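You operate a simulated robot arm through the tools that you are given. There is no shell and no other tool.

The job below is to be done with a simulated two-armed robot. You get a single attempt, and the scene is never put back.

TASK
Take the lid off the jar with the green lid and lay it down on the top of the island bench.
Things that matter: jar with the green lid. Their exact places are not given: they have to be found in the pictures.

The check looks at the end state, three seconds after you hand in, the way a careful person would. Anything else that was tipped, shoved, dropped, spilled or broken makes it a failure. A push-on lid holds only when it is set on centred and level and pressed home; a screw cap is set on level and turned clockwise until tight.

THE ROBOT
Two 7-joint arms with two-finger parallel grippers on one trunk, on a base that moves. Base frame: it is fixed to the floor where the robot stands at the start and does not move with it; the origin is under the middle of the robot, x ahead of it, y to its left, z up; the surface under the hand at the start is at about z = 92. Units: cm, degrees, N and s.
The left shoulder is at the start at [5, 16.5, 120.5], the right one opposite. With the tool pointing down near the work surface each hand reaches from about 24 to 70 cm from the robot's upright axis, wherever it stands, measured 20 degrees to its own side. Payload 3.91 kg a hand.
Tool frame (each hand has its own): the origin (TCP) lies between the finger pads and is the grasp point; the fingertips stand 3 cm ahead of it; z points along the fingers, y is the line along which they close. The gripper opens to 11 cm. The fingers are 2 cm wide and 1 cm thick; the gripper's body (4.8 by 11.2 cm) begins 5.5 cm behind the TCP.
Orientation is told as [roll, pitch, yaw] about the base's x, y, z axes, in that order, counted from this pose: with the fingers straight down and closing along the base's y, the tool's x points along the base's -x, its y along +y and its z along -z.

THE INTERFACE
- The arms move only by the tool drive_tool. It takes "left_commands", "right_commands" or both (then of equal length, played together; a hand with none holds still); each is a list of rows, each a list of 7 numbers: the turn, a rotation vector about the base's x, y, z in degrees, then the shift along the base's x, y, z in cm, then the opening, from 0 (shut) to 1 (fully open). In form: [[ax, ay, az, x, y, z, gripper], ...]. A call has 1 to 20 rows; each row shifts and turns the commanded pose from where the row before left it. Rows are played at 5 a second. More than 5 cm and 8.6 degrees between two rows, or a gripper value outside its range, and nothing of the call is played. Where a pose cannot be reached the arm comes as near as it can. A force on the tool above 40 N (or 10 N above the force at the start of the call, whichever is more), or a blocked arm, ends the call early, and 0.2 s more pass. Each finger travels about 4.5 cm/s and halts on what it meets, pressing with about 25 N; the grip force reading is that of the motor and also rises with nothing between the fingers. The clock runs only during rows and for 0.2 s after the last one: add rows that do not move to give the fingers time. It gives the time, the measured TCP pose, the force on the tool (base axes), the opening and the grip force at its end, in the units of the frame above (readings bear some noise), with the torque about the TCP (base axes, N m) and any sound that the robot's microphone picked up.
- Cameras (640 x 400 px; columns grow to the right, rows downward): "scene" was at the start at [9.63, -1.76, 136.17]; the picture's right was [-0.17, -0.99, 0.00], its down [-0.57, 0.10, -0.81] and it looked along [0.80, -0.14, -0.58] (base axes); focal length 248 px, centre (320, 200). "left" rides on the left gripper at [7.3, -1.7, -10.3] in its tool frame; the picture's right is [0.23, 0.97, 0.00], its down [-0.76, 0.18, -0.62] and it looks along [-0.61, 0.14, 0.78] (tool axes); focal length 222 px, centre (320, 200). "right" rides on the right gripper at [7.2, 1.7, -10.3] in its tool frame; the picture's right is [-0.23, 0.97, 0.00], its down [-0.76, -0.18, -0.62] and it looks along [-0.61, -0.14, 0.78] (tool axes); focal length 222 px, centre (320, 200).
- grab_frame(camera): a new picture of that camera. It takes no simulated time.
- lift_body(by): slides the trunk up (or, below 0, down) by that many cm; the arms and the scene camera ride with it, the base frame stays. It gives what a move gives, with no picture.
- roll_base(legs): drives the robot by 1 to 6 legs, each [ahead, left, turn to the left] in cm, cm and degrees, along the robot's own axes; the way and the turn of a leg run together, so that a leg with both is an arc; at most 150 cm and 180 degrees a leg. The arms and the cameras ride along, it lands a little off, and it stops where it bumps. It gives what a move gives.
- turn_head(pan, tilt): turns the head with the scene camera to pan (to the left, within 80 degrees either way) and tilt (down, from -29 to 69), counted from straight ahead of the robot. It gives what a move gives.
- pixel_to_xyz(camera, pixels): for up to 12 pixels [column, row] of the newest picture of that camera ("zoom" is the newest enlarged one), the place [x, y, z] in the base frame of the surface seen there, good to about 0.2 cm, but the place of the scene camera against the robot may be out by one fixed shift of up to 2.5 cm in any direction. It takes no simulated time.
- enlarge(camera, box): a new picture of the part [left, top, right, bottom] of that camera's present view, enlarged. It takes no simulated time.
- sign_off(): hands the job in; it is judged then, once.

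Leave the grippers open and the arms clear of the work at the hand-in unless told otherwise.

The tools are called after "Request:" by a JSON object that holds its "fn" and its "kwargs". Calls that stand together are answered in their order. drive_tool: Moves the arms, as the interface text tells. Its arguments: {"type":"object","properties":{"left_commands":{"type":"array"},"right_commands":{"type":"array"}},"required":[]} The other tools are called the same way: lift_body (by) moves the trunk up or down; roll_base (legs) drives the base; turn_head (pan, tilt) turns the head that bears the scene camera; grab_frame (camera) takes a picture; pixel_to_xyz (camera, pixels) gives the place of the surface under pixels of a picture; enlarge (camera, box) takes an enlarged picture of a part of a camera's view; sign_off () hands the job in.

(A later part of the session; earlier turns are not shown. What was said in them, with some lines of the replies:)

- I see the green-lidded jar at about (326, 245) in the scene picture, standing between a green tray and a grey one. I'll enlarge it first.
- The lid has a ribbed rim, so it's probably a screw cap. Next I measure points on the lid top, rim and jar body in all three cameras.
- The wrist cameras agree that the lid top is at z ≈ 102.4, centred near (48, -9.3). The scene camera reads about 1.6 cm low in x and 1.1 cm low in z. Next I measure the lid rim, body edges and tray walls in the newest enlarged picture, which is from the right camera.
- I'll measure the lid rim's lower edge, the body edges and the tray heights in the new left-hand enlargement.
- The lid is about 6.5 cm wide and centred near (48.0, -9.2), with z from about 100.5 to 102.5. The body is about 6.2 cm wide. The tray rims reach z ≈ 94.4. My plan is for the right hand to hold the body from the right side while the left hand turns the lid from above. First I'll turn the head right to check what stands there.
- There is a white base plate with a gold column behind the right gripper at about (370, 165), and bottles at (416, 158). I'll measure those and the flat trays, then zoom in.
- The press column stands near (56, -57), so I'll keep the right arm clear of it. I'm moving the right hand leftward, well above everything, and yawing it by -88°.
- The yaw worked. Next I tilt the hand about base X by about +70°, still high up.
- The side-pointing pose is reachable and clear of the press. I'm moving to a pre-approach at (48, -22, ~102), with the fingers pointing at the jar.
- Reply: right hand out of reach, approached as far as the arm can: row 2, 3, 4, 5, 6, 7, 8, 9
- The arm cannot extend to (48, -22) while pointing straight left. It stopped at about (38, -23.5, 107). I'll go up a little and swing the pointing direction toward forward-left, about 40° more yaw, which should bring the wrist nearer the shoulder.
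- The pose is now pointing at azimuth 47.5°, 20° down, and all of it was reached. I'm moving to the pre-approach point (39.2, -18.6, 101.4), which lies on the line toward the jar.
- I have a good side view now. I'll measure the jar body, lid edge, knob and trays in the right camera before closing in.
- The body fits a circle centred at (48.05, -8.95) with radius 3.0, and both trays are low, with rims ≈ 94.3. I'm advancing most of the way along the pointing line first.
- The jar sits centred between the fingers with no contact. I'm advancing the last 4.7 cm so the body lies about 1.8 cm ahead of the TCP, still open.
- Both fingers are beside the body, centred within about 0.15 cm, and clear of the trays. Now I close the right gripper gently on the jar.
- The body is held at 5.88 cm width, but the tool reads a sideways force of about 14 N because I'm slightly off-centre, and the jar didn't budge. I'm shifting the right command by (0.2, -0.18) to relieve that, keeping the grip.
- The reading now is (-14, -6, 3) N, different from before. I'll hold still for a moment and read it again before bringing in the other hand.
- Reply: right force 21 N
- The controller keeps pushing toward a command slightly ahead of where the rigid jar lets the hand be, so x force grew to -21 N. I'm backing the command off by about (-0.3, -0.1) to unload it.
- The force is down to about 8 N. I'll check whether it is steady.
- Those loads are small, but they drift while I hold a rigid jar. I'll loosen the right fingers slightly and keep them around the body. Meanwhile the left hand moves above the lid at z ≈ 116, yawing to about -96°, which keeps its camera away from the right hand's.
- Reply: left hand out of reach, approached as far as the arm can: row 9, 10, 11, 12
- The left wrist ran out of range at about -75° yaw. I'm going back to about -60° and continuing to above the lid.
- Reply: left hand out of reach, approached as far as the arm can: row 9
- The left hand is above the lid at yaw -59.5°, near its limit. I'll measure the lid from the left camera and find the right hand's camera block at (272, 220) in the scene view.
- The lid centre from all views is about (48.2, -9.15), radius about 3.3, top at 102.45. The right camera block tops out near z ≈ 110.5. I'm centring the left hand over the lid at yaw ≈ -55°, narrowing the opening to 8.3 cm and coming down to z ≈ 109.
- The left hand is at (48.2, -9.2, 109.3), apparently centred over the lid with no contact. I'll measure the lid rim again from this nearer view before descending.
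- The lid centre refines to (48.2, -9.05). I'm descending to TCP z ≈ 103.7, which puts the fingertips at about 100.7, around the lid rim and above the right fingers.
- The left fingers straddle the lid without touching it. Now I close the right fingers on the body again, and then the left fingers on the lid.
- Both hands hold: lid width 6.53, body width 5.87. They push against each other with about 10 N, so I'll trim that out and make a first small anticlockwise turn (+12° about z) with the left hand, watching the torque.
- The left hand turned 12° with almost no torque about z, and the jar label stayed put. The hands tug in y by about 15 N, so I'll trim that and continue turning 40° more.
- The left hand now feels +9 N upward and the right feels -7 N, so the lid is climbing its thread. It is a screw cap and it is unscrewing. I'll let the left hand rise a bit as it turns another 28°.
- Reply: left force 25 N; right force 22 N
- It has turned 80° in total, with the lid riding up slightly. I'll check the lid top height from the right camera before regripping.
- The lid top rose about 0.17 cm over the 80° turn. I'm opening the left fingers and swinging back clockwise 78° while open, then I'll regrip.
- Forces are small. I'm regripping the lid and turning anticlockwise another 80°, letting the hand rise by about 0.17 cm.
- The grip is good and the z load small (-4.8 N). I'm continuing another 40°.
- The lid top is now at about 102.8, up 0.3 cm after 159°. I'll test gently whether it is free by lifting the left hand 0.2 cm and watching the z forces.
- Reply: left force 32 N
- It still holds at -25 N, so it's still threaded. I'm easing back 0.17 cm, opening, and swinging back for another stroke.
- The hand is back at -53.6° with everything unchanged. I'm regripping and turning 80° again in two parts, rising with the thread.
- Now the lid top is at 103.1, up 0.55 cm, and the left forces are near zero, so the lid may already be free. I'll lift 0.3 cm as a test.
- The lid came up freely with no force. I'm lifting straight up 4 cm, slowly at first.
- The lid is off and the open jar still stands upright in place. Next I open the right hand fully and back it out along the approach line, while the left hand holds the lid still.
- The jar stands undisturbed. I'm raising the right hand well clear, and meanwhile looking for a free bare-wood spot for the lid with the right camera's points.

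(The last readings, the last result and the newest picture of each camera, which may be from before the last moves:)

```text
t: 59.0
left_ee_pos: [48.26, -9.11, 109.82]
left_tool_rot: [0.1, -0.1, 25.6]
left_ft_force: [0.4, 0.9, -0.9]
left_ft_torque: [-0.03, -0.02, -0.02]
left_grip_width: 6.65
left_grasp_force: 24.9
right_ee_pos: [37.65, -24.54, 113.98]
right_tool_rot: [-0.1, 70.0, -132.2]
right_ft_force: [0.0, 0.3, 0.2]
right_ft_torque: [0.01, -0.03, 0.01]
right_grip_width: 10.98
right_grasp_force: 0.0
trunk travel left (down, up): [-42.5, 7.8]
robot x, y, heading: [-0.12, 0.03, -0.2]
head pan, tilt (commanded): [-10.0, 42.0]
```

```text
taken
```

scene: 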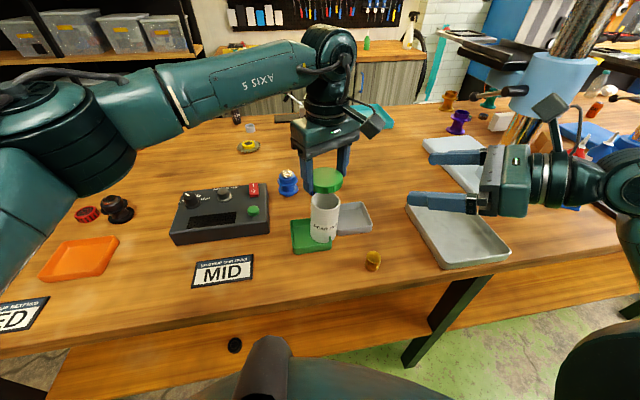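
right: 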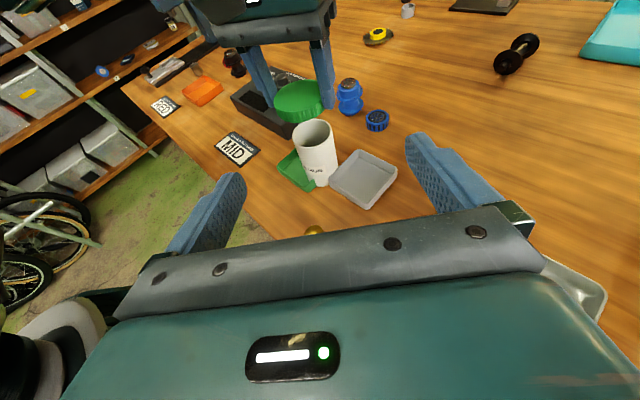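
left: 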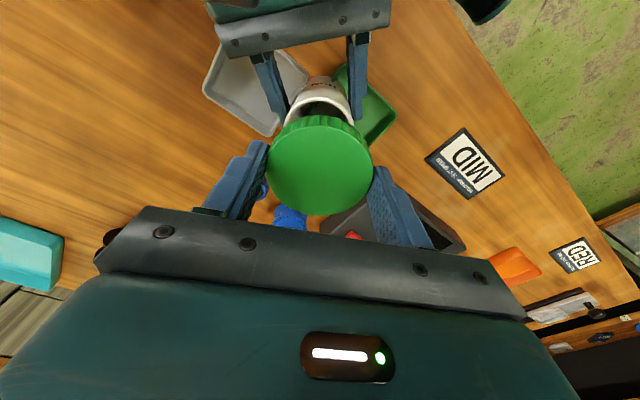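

The lid is held at about z 108, and the bench in front of the jar looks bare between the MID card and the gold knob. I'll measure that spot, the bench edge, and the lid's underside edge.

Request:
{"fn": "pixel_to_xyz", "kwargs": {"camera": "scene", "pixels": [[310, 280], [310, 300], [310, 315], [280, 280], [254, 262], [252, 280], [373, 260], [340, 280], [293, 253], [330, 250], [280, 270], [300, 290]]}}

Request:
{"fn": "enlarge", "kwargs": {"camera": "scene", "box": [230, 150, 410, 340]}}

Request:
{"fn": "enlarge", "kwargs": {"camera": "right", "box": [230, 60, 390, 200]}}

```text
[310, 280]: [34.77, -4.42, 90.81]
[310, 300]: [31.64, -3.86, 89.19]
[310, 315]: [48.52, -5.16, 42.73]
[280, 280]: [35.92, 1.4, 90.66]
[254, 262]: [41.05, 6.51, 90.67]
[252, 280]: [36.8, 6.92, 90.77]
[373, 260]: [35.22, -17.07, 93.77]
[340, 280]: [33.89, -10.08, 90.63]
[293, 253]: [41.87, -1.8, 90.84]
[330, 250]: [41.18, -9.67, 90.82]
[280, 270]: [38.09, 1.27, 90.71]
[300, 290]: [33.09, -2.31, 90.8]
```

```text
2.11 times, centred on (320, 245) of scene
```

zoom: 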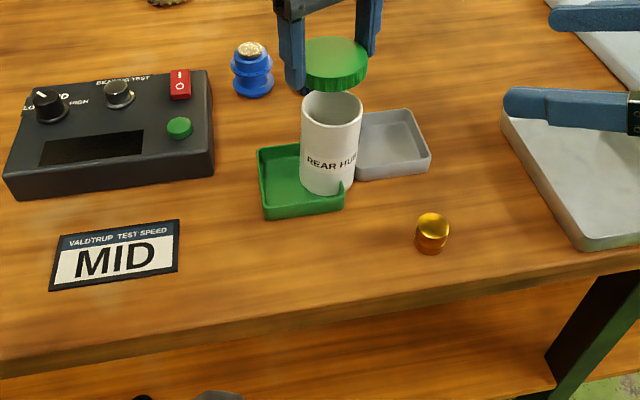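

```text
2.86 times, centred on (310, 130) of right
```

zoom: 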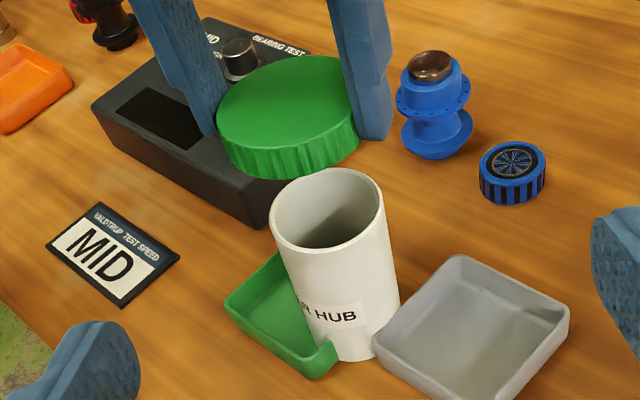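

The lid and fingers look level. I'll read the lid's top and lower rim heights in the newest enlarged right view.

Request:
{"fn": "pixel_to_xyz", "kwargs": {"camera": "zoom", "pixels": [[290, 110], [270, 152], [270, 162], [270, 172], [270, 177], [320, 163], [330, 168], [220, 115], [355, 125], [325, 175], [100, 300], [180, 260]]}}

Request:
{"fn": "pixel_to_xyz", "kwargs": {"camera": "right", "pixels": [[236, 165], [228, 160], [245, 185], [258, 200], [262, 215], [220, 150], [230, 170], [280, 150], [250, 140]]}}

```text
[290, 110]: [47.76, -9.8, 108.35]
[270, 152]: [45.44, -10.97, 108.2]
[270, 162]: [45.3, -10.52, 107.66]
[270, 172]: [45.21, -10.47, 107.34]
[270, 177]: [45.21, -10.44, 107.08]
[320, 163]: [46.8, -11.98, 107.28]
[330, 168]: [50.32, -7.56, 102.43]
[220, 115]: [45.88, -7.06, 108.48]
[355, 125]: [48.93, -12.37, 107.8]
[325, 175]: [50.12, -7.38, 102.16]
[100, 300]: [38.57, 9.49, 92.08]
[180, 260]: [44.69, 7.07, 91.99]
```

```text
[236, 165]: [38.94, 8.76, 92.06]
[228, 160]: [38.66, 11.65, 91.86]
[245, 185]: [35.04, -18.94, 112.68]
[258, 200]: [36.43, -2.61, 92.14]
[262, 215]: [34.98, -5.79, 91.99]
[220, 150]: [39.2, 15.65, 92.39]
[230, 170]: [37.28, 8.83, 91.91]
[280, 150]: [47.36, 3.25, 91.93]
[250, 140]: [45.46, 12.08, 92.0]
```

The lid spans z 108.4 down to about 107.0, so the fingertips sit about level with its lower edge. I'm moving to above the bare spot at (38.4, -3), turning back to yaw 0, and sending the right hand further aside.

Request:
{"fn": "drive_tool", "kwargs": {"left_commands": [[0, 0, 0, 0, 0, 1, 0.4], [0, 0, -5, -1.64, 1.02, 0, 0.4], [0, 0, -5, -1.64, 1.02, 0, 0.4], [0, 0, -5, -1.64, 1.02, 0, 0.4], [0, 0, -5, -1.64, 1.02, 0, 0.4], [0, 0, -5, -1.64, 1.02, 0, 0.4], [0, 0, 0, -1.64, 1.02, 0, 0.4], [0, 0, 0, 0, 0, 0, 0.4]], "right_commands": [[0, 0, 0, 0, -1.3, 0.3, 1], [0, 0, 0, 0, -1.3, 0.3, 1], [0, 0, 0, 0, -1.3, 0.3, 1], [0, 0, 0, 0, -1.3, 0.3, 1], [0, 0, 0, 0, -1.3, 0.3, 1], [0, 0, 0, 0, -1.3, 0.3, 1], [0, 0, 0, 0, 0, 0, 1], [0, 0, 0, 0, 0, 0, 1]]}}

Request:
{"fn": "grab_frame", "kwargs": {"camera": "scene"}}

Request:
{"fn": "grab_frame", "kwargs": {"camera": "left"}}

```text
t: 60.8
left_ee_pos: [38.25, -2.82, 110.68]
left_tool_rot: [0.2, -0.1, 0.5]
left_ft_force: [0.3, 0.0, 0.4]
left_ft_torque: [0.01, -0.01, 0.02]
left_grip_width: 6.67
left_grasp_force: 24.9
right_ee_pos: [37.67, -32.17, 115.77]
right_tool_rot: [-0.3, 70.0, -132.3]
right_ft_force: [-0.7, 0.2, 0.8]
right_ft_torque: [-0.02, -0.02, 0.01]
right_grip_width: 11.0
right_grasp_force: 0.1
trunk travel left (down, up): [-42.5, 7.8]
robot x, y, heading: [0.04, -0.03, -0.4]
head pan, tilt (commanded): [-10.0, 42.0]
```

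```text
taken
```

scene: 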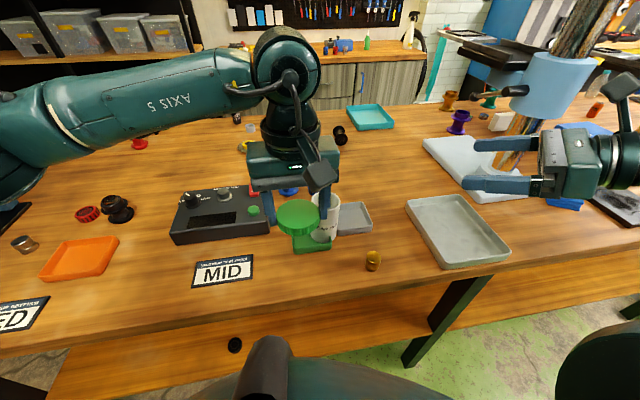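

```text
taken
```

left: 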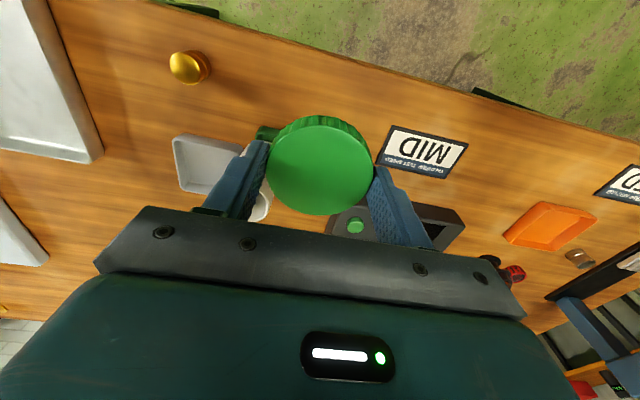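

I'll check the bench edge, the MID card corner and the green tray corner in the left camera to confirm the spot is clear.

Request:
{"fn": "pixel_to_xyz", "kwargs": {"camera": "left", "pixels": [[340, 70], [340, 62], [340, 80], [300, 60], [390, 130], [378, 165], [260, 130], [272, 127], [190, 68], [360, 100], [300, 100], [340, 54]]}}

```text
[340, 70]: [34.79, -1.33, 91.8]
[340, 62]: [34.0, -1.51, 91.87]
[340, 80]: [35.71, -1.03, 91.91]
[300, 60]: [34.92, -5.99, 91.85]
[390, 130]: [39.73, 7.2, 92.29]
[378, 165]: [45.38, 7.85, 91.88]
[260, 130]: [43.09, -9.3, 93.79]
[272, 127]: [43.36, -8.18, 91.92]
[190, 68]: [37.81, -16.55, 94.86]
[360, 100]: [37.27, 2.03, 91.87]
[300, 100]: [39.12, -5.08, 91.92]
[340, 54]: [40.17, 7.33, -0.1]
```

The bench edge is at x ≈ 33.5, the tray front at x ≈ 43 and the card at y ≈ 7, so a lid centred at (38.25, -2.8) fits on bare wood. I'm descending to TCP z ≈ 96.

Request:
{"fn": "drive_tool", "kwargs": {"left_commands": [[0, 0, 0, 0, 0, -2, 0.4], [0, 0, 0, 0, 0, -2, 0.4], [0, 0, 0, 0, 0, -2, 0.4], [0, 0, 0, 0, 0, -2, 0.4], [0, 0, 0, 0, 0, -2, 0.4], [0, 0, 0, 0, 0, -2, 0.4], [0, 0, 0, 0, 0, -1.5, 0.4], [0, 0, 0, 0, 0, -1, 0.4], [0, 0, 0, 0, 0, 0, 0.4]]}}

Request:
{"fn": "grab_frame", "kwargs": {"camera": "scene"}}

Request:
{"fn": "grab_frame", "kwargs": {"camera": "left"}}

Request:
{"fn": "enlarge", "kwargs": {"camera": "scene", "box": [230, 180, 390, 300]}}

```text
t: 62.8
left_ee_pos: [38.41, -2.79, 96.24]
left_tool_rot: [0.1, -0.1, 0.4]
left_ft_force: [1.0, -0.4, -0.3]
left_ft_torque: [0.02, 0.03, -0.03]
left_grip_width: 6.66
left_grasp_force: 24.8
right_ee_pos: [37.63, -32.19, 115.71]
right_tool_rot: [-0.2, 70.1, -132.3]
right_ft_force: [0.4, -0.5, -0.4]
right_ft_torque: [0.0, 0.01, 0.0]
right_grip_width: 11.01
right_grasp_force: 0.0
trunk travel left (down, up): [-42.5, 7.8]
robot x, y, heading: [0.06, -0.29, -0.1]
head pan, tilt (commanded): [-10.0, 42.0]
```

```text
taken
```

scene: 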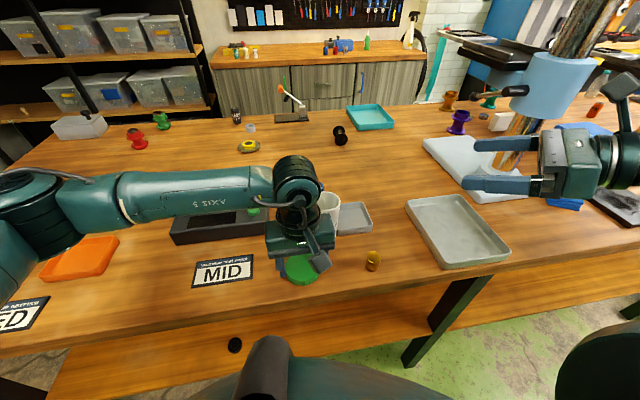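

```text
taken
```

left: 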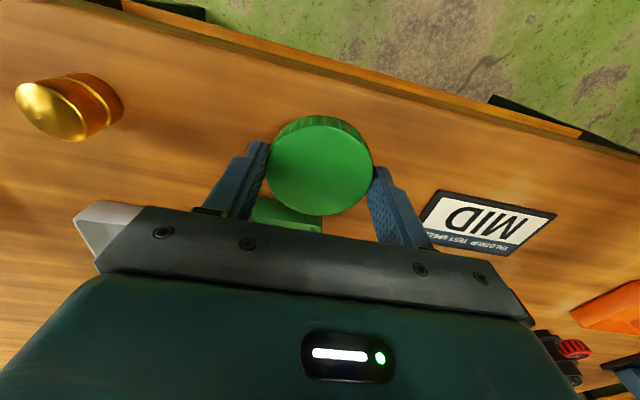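

```text
3.33 times, centred on (310, 240) of scene
```

zoom: 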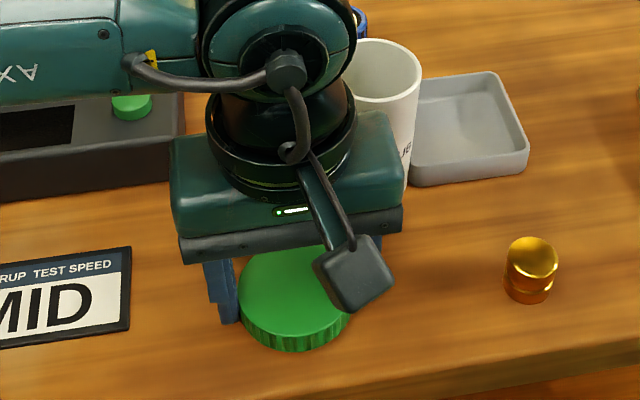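

The lid hovers about 1 cm above bare wood with the jar untouched behind it. I'm lowering gently in small steps until a slight contact force shows.

Request:
{"fn": "drive_tool", "kwargs": {"left_commands": [[0, 0, 0, 0, 0, -0.25, 0.4], [0, 0, 0, 0, 0, -0.25, 0.4], [0, 0, 0, 0, 0, -0.2, 0.4], [0, 0, 0, 0, 0, -0.2, 0.4], [0, 0, 0, 0, 0, 0, 0.4]]}}

Request:
{"fn": "pixel_to_xyz", "kwargs": {"camera": "left", "pixels": [[320, 170], [300, 160], [340, 180], [320, 200], [320, 119], [250, 130], [330, 100]]}}

```text
t: 64.0
left_ee_pos: [38.37, -2.92, 95.26]
left_tool_rot: [0.0, -0.1, 0.5]
left_ft_force: [0.4, -0.5, 0.6]
left_ft_torque: [-0.02, 0.01, -0.02]
left_grip_width: 6.68
left_grasp_force: 24.7
right_ee_pos: [37.77, -32.12, 115.71]
right_tool_rot: [-0.1, 69.9, -132.2]
right_ft_force: [-0.4, 0.4, -0.4]
right_ft_torque: [-0.03, 0.0, -0.02]
right_grip_width: 10.98
right_grasp_force: 0.1
trunk travel left (down, up): [-42.5, 7.8]
robot x, y, heading: [-0.23, 0.08, 0.1]
head pan, tilt (commanded): [-10.0, 42.0]
```

```text
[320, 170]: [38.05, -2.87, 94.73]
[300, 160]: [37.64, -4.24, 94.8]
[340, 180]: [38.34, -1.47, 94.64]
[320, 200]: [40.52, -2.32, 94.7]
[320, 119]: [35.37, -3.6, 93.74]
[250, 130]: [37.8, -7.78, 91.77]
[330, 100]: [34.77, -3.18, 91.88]
```

There is no contact yet at 95.26. I'm lowering a bit further, 0.1 cm at a time.

Request:
{"fn": "drive_tool", "kwargs": {"left_commands": [[0, 0, 0, 0, 0, -0.1, 0.4], [0, 0, 0, 0, 0, 0, 0.4]]}}

Request:
{"fn": "drive_tool", "kwargs": {"left_commands": [[0, 0, 0, 0, 0, -0.1, 0.4], [0, 0, 0, 0, 0, 0, 0.4]]}}

```text
t: 64.6
left_ee_pos: [38.35, -2.93, 95.27]
left_tool_rot: [0.0, -0.1, 0.4]
left_ft_force: [1.4, -0.2, -0.1]
left_ft_torque: [0.03, 0.0, 0.02]
left_grip_width: 6.65
left_grasp_force: 24.5
right_ee_pos: [37.69, -32.19, 115.85]
right_tool_rot: [-0.2, 70.0, -132.2]
right_ft_force: [-1.2, 0.7, -1.1]
right_ft_torque: [-0.01, -0.02, -0.01]
right_grip_width: 11.0
right_grasp_force: 0.1
trunk travel left (down, up): [-42.5, 7.8]
robot x, y, heading: [-0.44, 0.02, 0.1]
head pan, tilt (commanded): [-10.0, 42.0]
```

```text
t: 65.2
left_ee_pos: [38.42, -2.9, 95.26]
left_tool_rot: [-0.1, 0.0, 0.6]
left_ft_force: [-0.1, 1.1, 0.4]
left_ft_torque: [-0.02, -0.03, 0.01]
left_grip_width: 6.66
left_grasp_force: 24.4
right_ee_pos: [37.71, -32.23, 115.91]
right_tool_rot: [-0.2, 70.0, -132.2]
right_ft_force: [0.1, 0.0, -0.5]
right_ft_torque: [0.0, 0.02, 0.0]
right_grip_width: 11.02
right_grasp_force: 0.0
trunk travel left (down, up): [-42.5, 7.8]
robot x, y, heading: [-0.22, -0.28, 0.0]
head pan, tilt (commanded): [-10.0, 42.0]
```

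There's still no contact force. I'll go two more small steps.

Request:
{"fn": "drive_tool", "kwargs": {"left_commands": [[0, 0, 0, 0, 0, -0.1, 0.4], [0, 0, 0, 0, 0, 0, 0.4]]}}

Request:
{"fn": "drive_tool", "kwargs": {"left_commands": [[0, 0, 0, 0, 0, -0.05, 0.4], [0, 0, 0, 0, 0, 0, 0.4]]}}

Request:
{"fn": "grab_frame", "kwargs": {"camera": "left"}}

Request:
{"fn": "pixel_to_xyz", "kwargs": {"camera": "left", "pixels": [[320, 170], [300, 160], [340, 180], [320, 200], [320, 119], [250, 130], [330, 100]]}}

```text
t: 65.8
left_ee_pos: [38.27, -2.83, 95.06]
left_tool_rot: [-0.1, -0.2, 0.5]
left_ft_force: [1.1, -1.5, 6.6]
left_ft_torque: [-0.07, -0.23, -0.02]
left_grip_width: 6.64
left_grasp_force: 25.1
right_ee_pos: [37.72, -32.23, 115.92]
right_tool_rot: [-0.2, 69.9, -132.2]
right_ft_force: [0.4, 0.3, 0.1]
right_ft_torque: [0.02, -0.01, -0.02]
right_grip_width: 10.99
right_grasp_force: 0.1
trunk travel left (down, up): [-42.5, 7.8]
robot x, y, heading: [0.16, 0.25, -0.2]
head pan, tilt (commanded): [-10.0, 42.0]
```

```text
t: 66.4
left_ee_pos: [38.15, -2.92, 95.08]
left_tool_rot: [-0.1, -0.3, 0.4]
left_ft_force: [1.2, -0.8, 13.6]
left_ft_torque: [-0.15, -0.47, -0.02]
left_grip_width: 6.67
left_grasp_force: 25.4
right_ee_pos: [37.54, -32.24, 115.88]
right_tool_rot: [-0.1, 70.0, -132.2]
right_ft_force: [-0.3, -0.8, 0.6]
right_ft_torque: [-0.01, -0.01, -0.03]
right_grip_width: 11.02
right_grasp_force: 0.0
trunk travel left (down, up): [-42.5, 7.8]
robot x, y, heading: [-0.09, -0.44, 0.0]
head pan, tilt (commanded): [-10.0, 42.0]
```

```text
taken
```

left: 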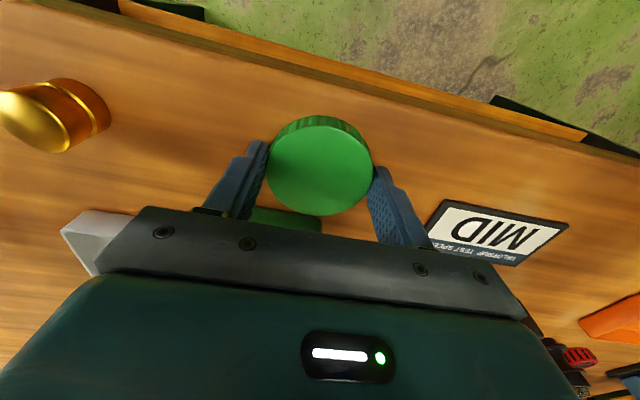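

```text
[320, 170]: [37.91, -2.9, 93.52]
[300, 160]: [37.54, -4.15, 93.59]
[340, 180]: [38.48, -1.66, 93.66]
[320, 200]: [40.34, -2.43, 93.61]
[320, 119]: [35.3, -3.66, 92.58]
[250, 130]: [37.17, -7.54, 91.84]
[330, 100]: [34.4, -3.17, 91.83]
```

The lid has touched down, with +13.6 N up and its top at z ≈ 93.6. I'm easing up 0.1 cm and then opening the fingers to release it.

Request:
{"fn": "drive_tool", "kwargs": {"left_commands": [[0, 0, 0, 0, 0, 0.1, 0.4], [0, 0, 0, 0, 0, 0, 0.55], [0, 0, 0, 0, 0, 0, 0.65], [0, 0, 0, 0, 0, 0, 0.78], [0, 0, 0, 0, 0, 0, 0.78], [0, 0, 0, 0, 0, 0, 0.78]]}}

Request:
{"fn": "grab_frame", "kwargs": {"camera": "left"}}

```text
t: 67.8
left_ee_pos: [38.26, -2.81, 95.02]
left_tool_rot: [0.1, -0.1, 0.5]
left_ft_force: [0.1, -0.3, 0.0]
left_ft_torque: [0.0, 0.03, 0.02]
left_grip_width: 8.57
left_grasp_force: 0.0
right_ee_pos: [37.64, -32.23, 115.77]
right_tool_rot: [-0.1, 70.0, -132.1]
right_ft_force: [0.4, 0.7, -0.1]
right_ft_torque: [0.01, -0.01, 0.0]
right_grip_width: 11.0
right_grasp_force: 0.0
trunk travel left (down, up): [-42.5, 7.8]
robot x, y, heading: [0.26, -0.29, 0.2]
head pan, tilt (commanded): [-10.0, 42.0]
```

```text
taken
```

left: 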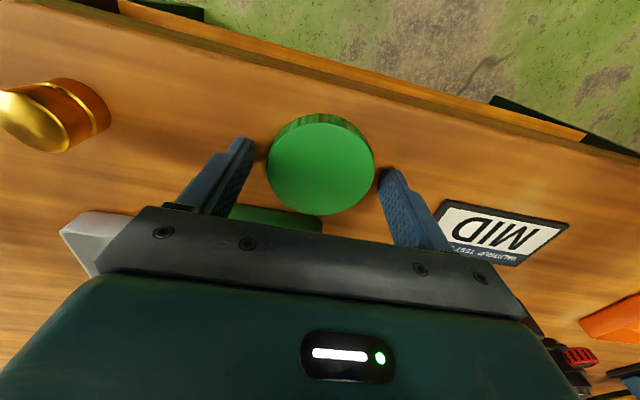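

The lid is released and lies flat on the wood between the open fingers. I'm raising the left hand straight up, then opening it fully and drawing it aside to the left.

Request:
{"fn": "drive_tool", "kwargs": {"left_commands": [[0, 0, 0, 0, 0, 1, 0.78], [0, 0, 0, 0, 0, 1.5, 0.78], [0, 0, 0, 0, 0, 2, 0.78], [0, 0, 0, 0, 0, 2.5, 0.78], [0, 0, 0, 0, 0, 3, 0.9], [0, 0, 0, 0, 0, 3, 1], [0, 0, 0, 0, 0, 3, 1], [0, 0, 0, 0, 0, 3, 1], [0, 0, 0, 0, 1.5, 3, 1], [0, 0, 0, 0, 3, 2, 1], [0, 0, 0, 0, 3, 1, 1], [0, 0, 0, 0, 3, 1, 1], [0, 0, 0, 0, 0, 0, 1]]}}

Request:
{"fn": "grab_frame", "kwargs": {"camera": "scene"}}

Request:
{"fn": "grab_frame", "kwargs": {"camera": "left"}}

Request:
{"fn": "grab_frame", "kwargs": {"camera": "right"}}

Request:
{"fn": "enlarge", "kwargs": {"camera": "scene", "box": [230, 170, 430, 310]}}

```text
t: 70.6
left_ee_pos: [38.33, 7.38, 121.32]
left_tool_rot: [0.1, -0.1, 0.5]
left_ft_force: [1.8, -0.4, 0.5]
left_ft_torque: [-0.02, 0.03, 0.01]
left_grip_width: 10.99
left_grasp_force: 0.0
right_ee_pos: [37.69, -32.21, 115.75]
right_tool_rot: [-0.3, 70.0, -132.3]
right_ft_force: [-0.2, 0.6, -0.4]
right_ft_torque: [0.01, 0.03, -0.02]
right_grip_width: 10.98
right_grasp_force: 0.1
trunk travel left (down, up): [-42.5, 7.8]
robot x, y, heading: [0.17, 0.07, 0.0]
head pan, tilt (commanded): [-10.0, 42.0]
```

```text
taken
```

scene: 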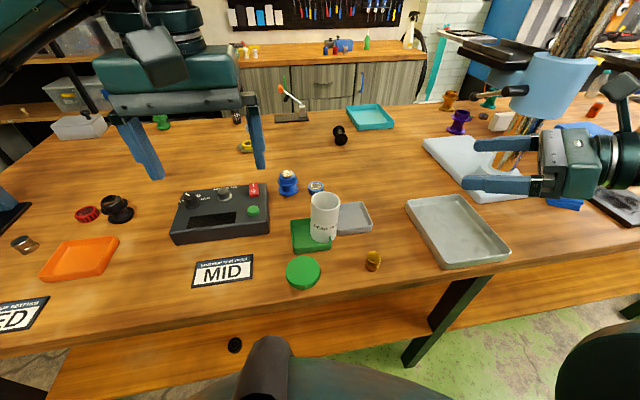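

```text
taken
```

left: 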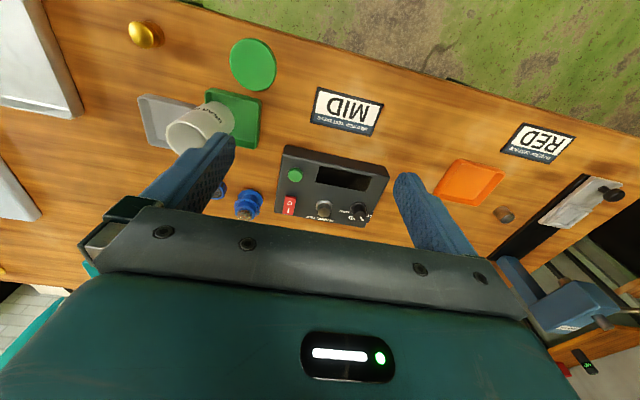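

```text
taken
```

right: 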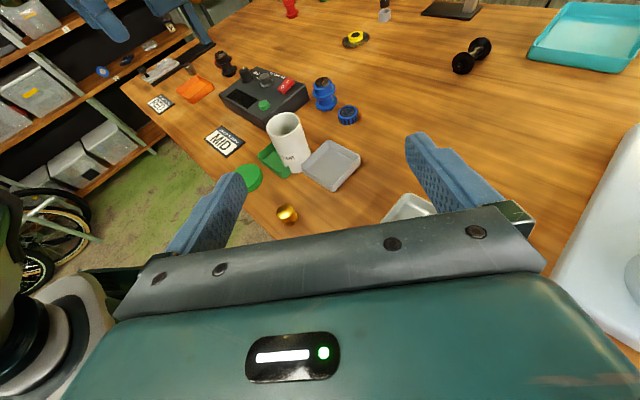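

```text
2.86 times, centred on (330, 240) of scene
```

zoom: 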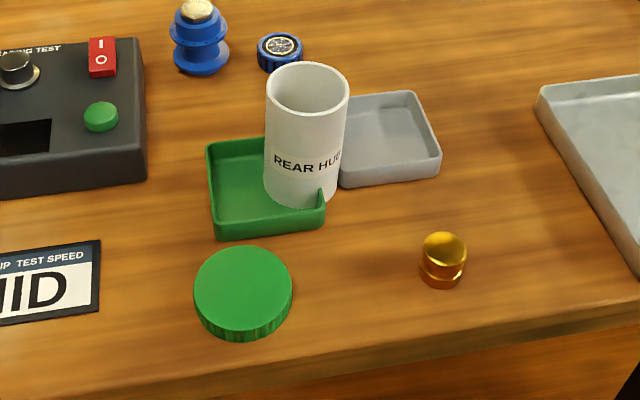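

The lid lies flat on the island bench at about (303, 272) in the scene view. The jar stands upright and open in its place, and the trays, knob, card and other items are where they were. Both grippers are open and clear, so I'm handing in.

Request:
{"fn": "sign_off", "kwargs": {}}

```text
The job is handed in.
```

The green lid is off the jar and lying flat, right side up, on the island bench in front of the jar. I handed the job in; no result has come back.

- **Lid:** It was a screw cap. The right hand held the jar body while the left turned the lid anticlockwise about 240° until it lifted free with no force. It now sits at about (38.3, -2.8), between the jar's green tray and the near edge of the bench, roughly 1.5 cm in from that edge.
- **Jar:** It stands upright and open where it was. It did not move in the pictures, though both hands pressed on it with up to about 25 N during the work.
- **Everything else:** In the last pictures the trays, gold knob, MID card and tester looked unmoved. Both grippers are open and raised clear of the bench.

I took "island bench" to mean the free-standing bench the jar stands on, not the one against the back wall.
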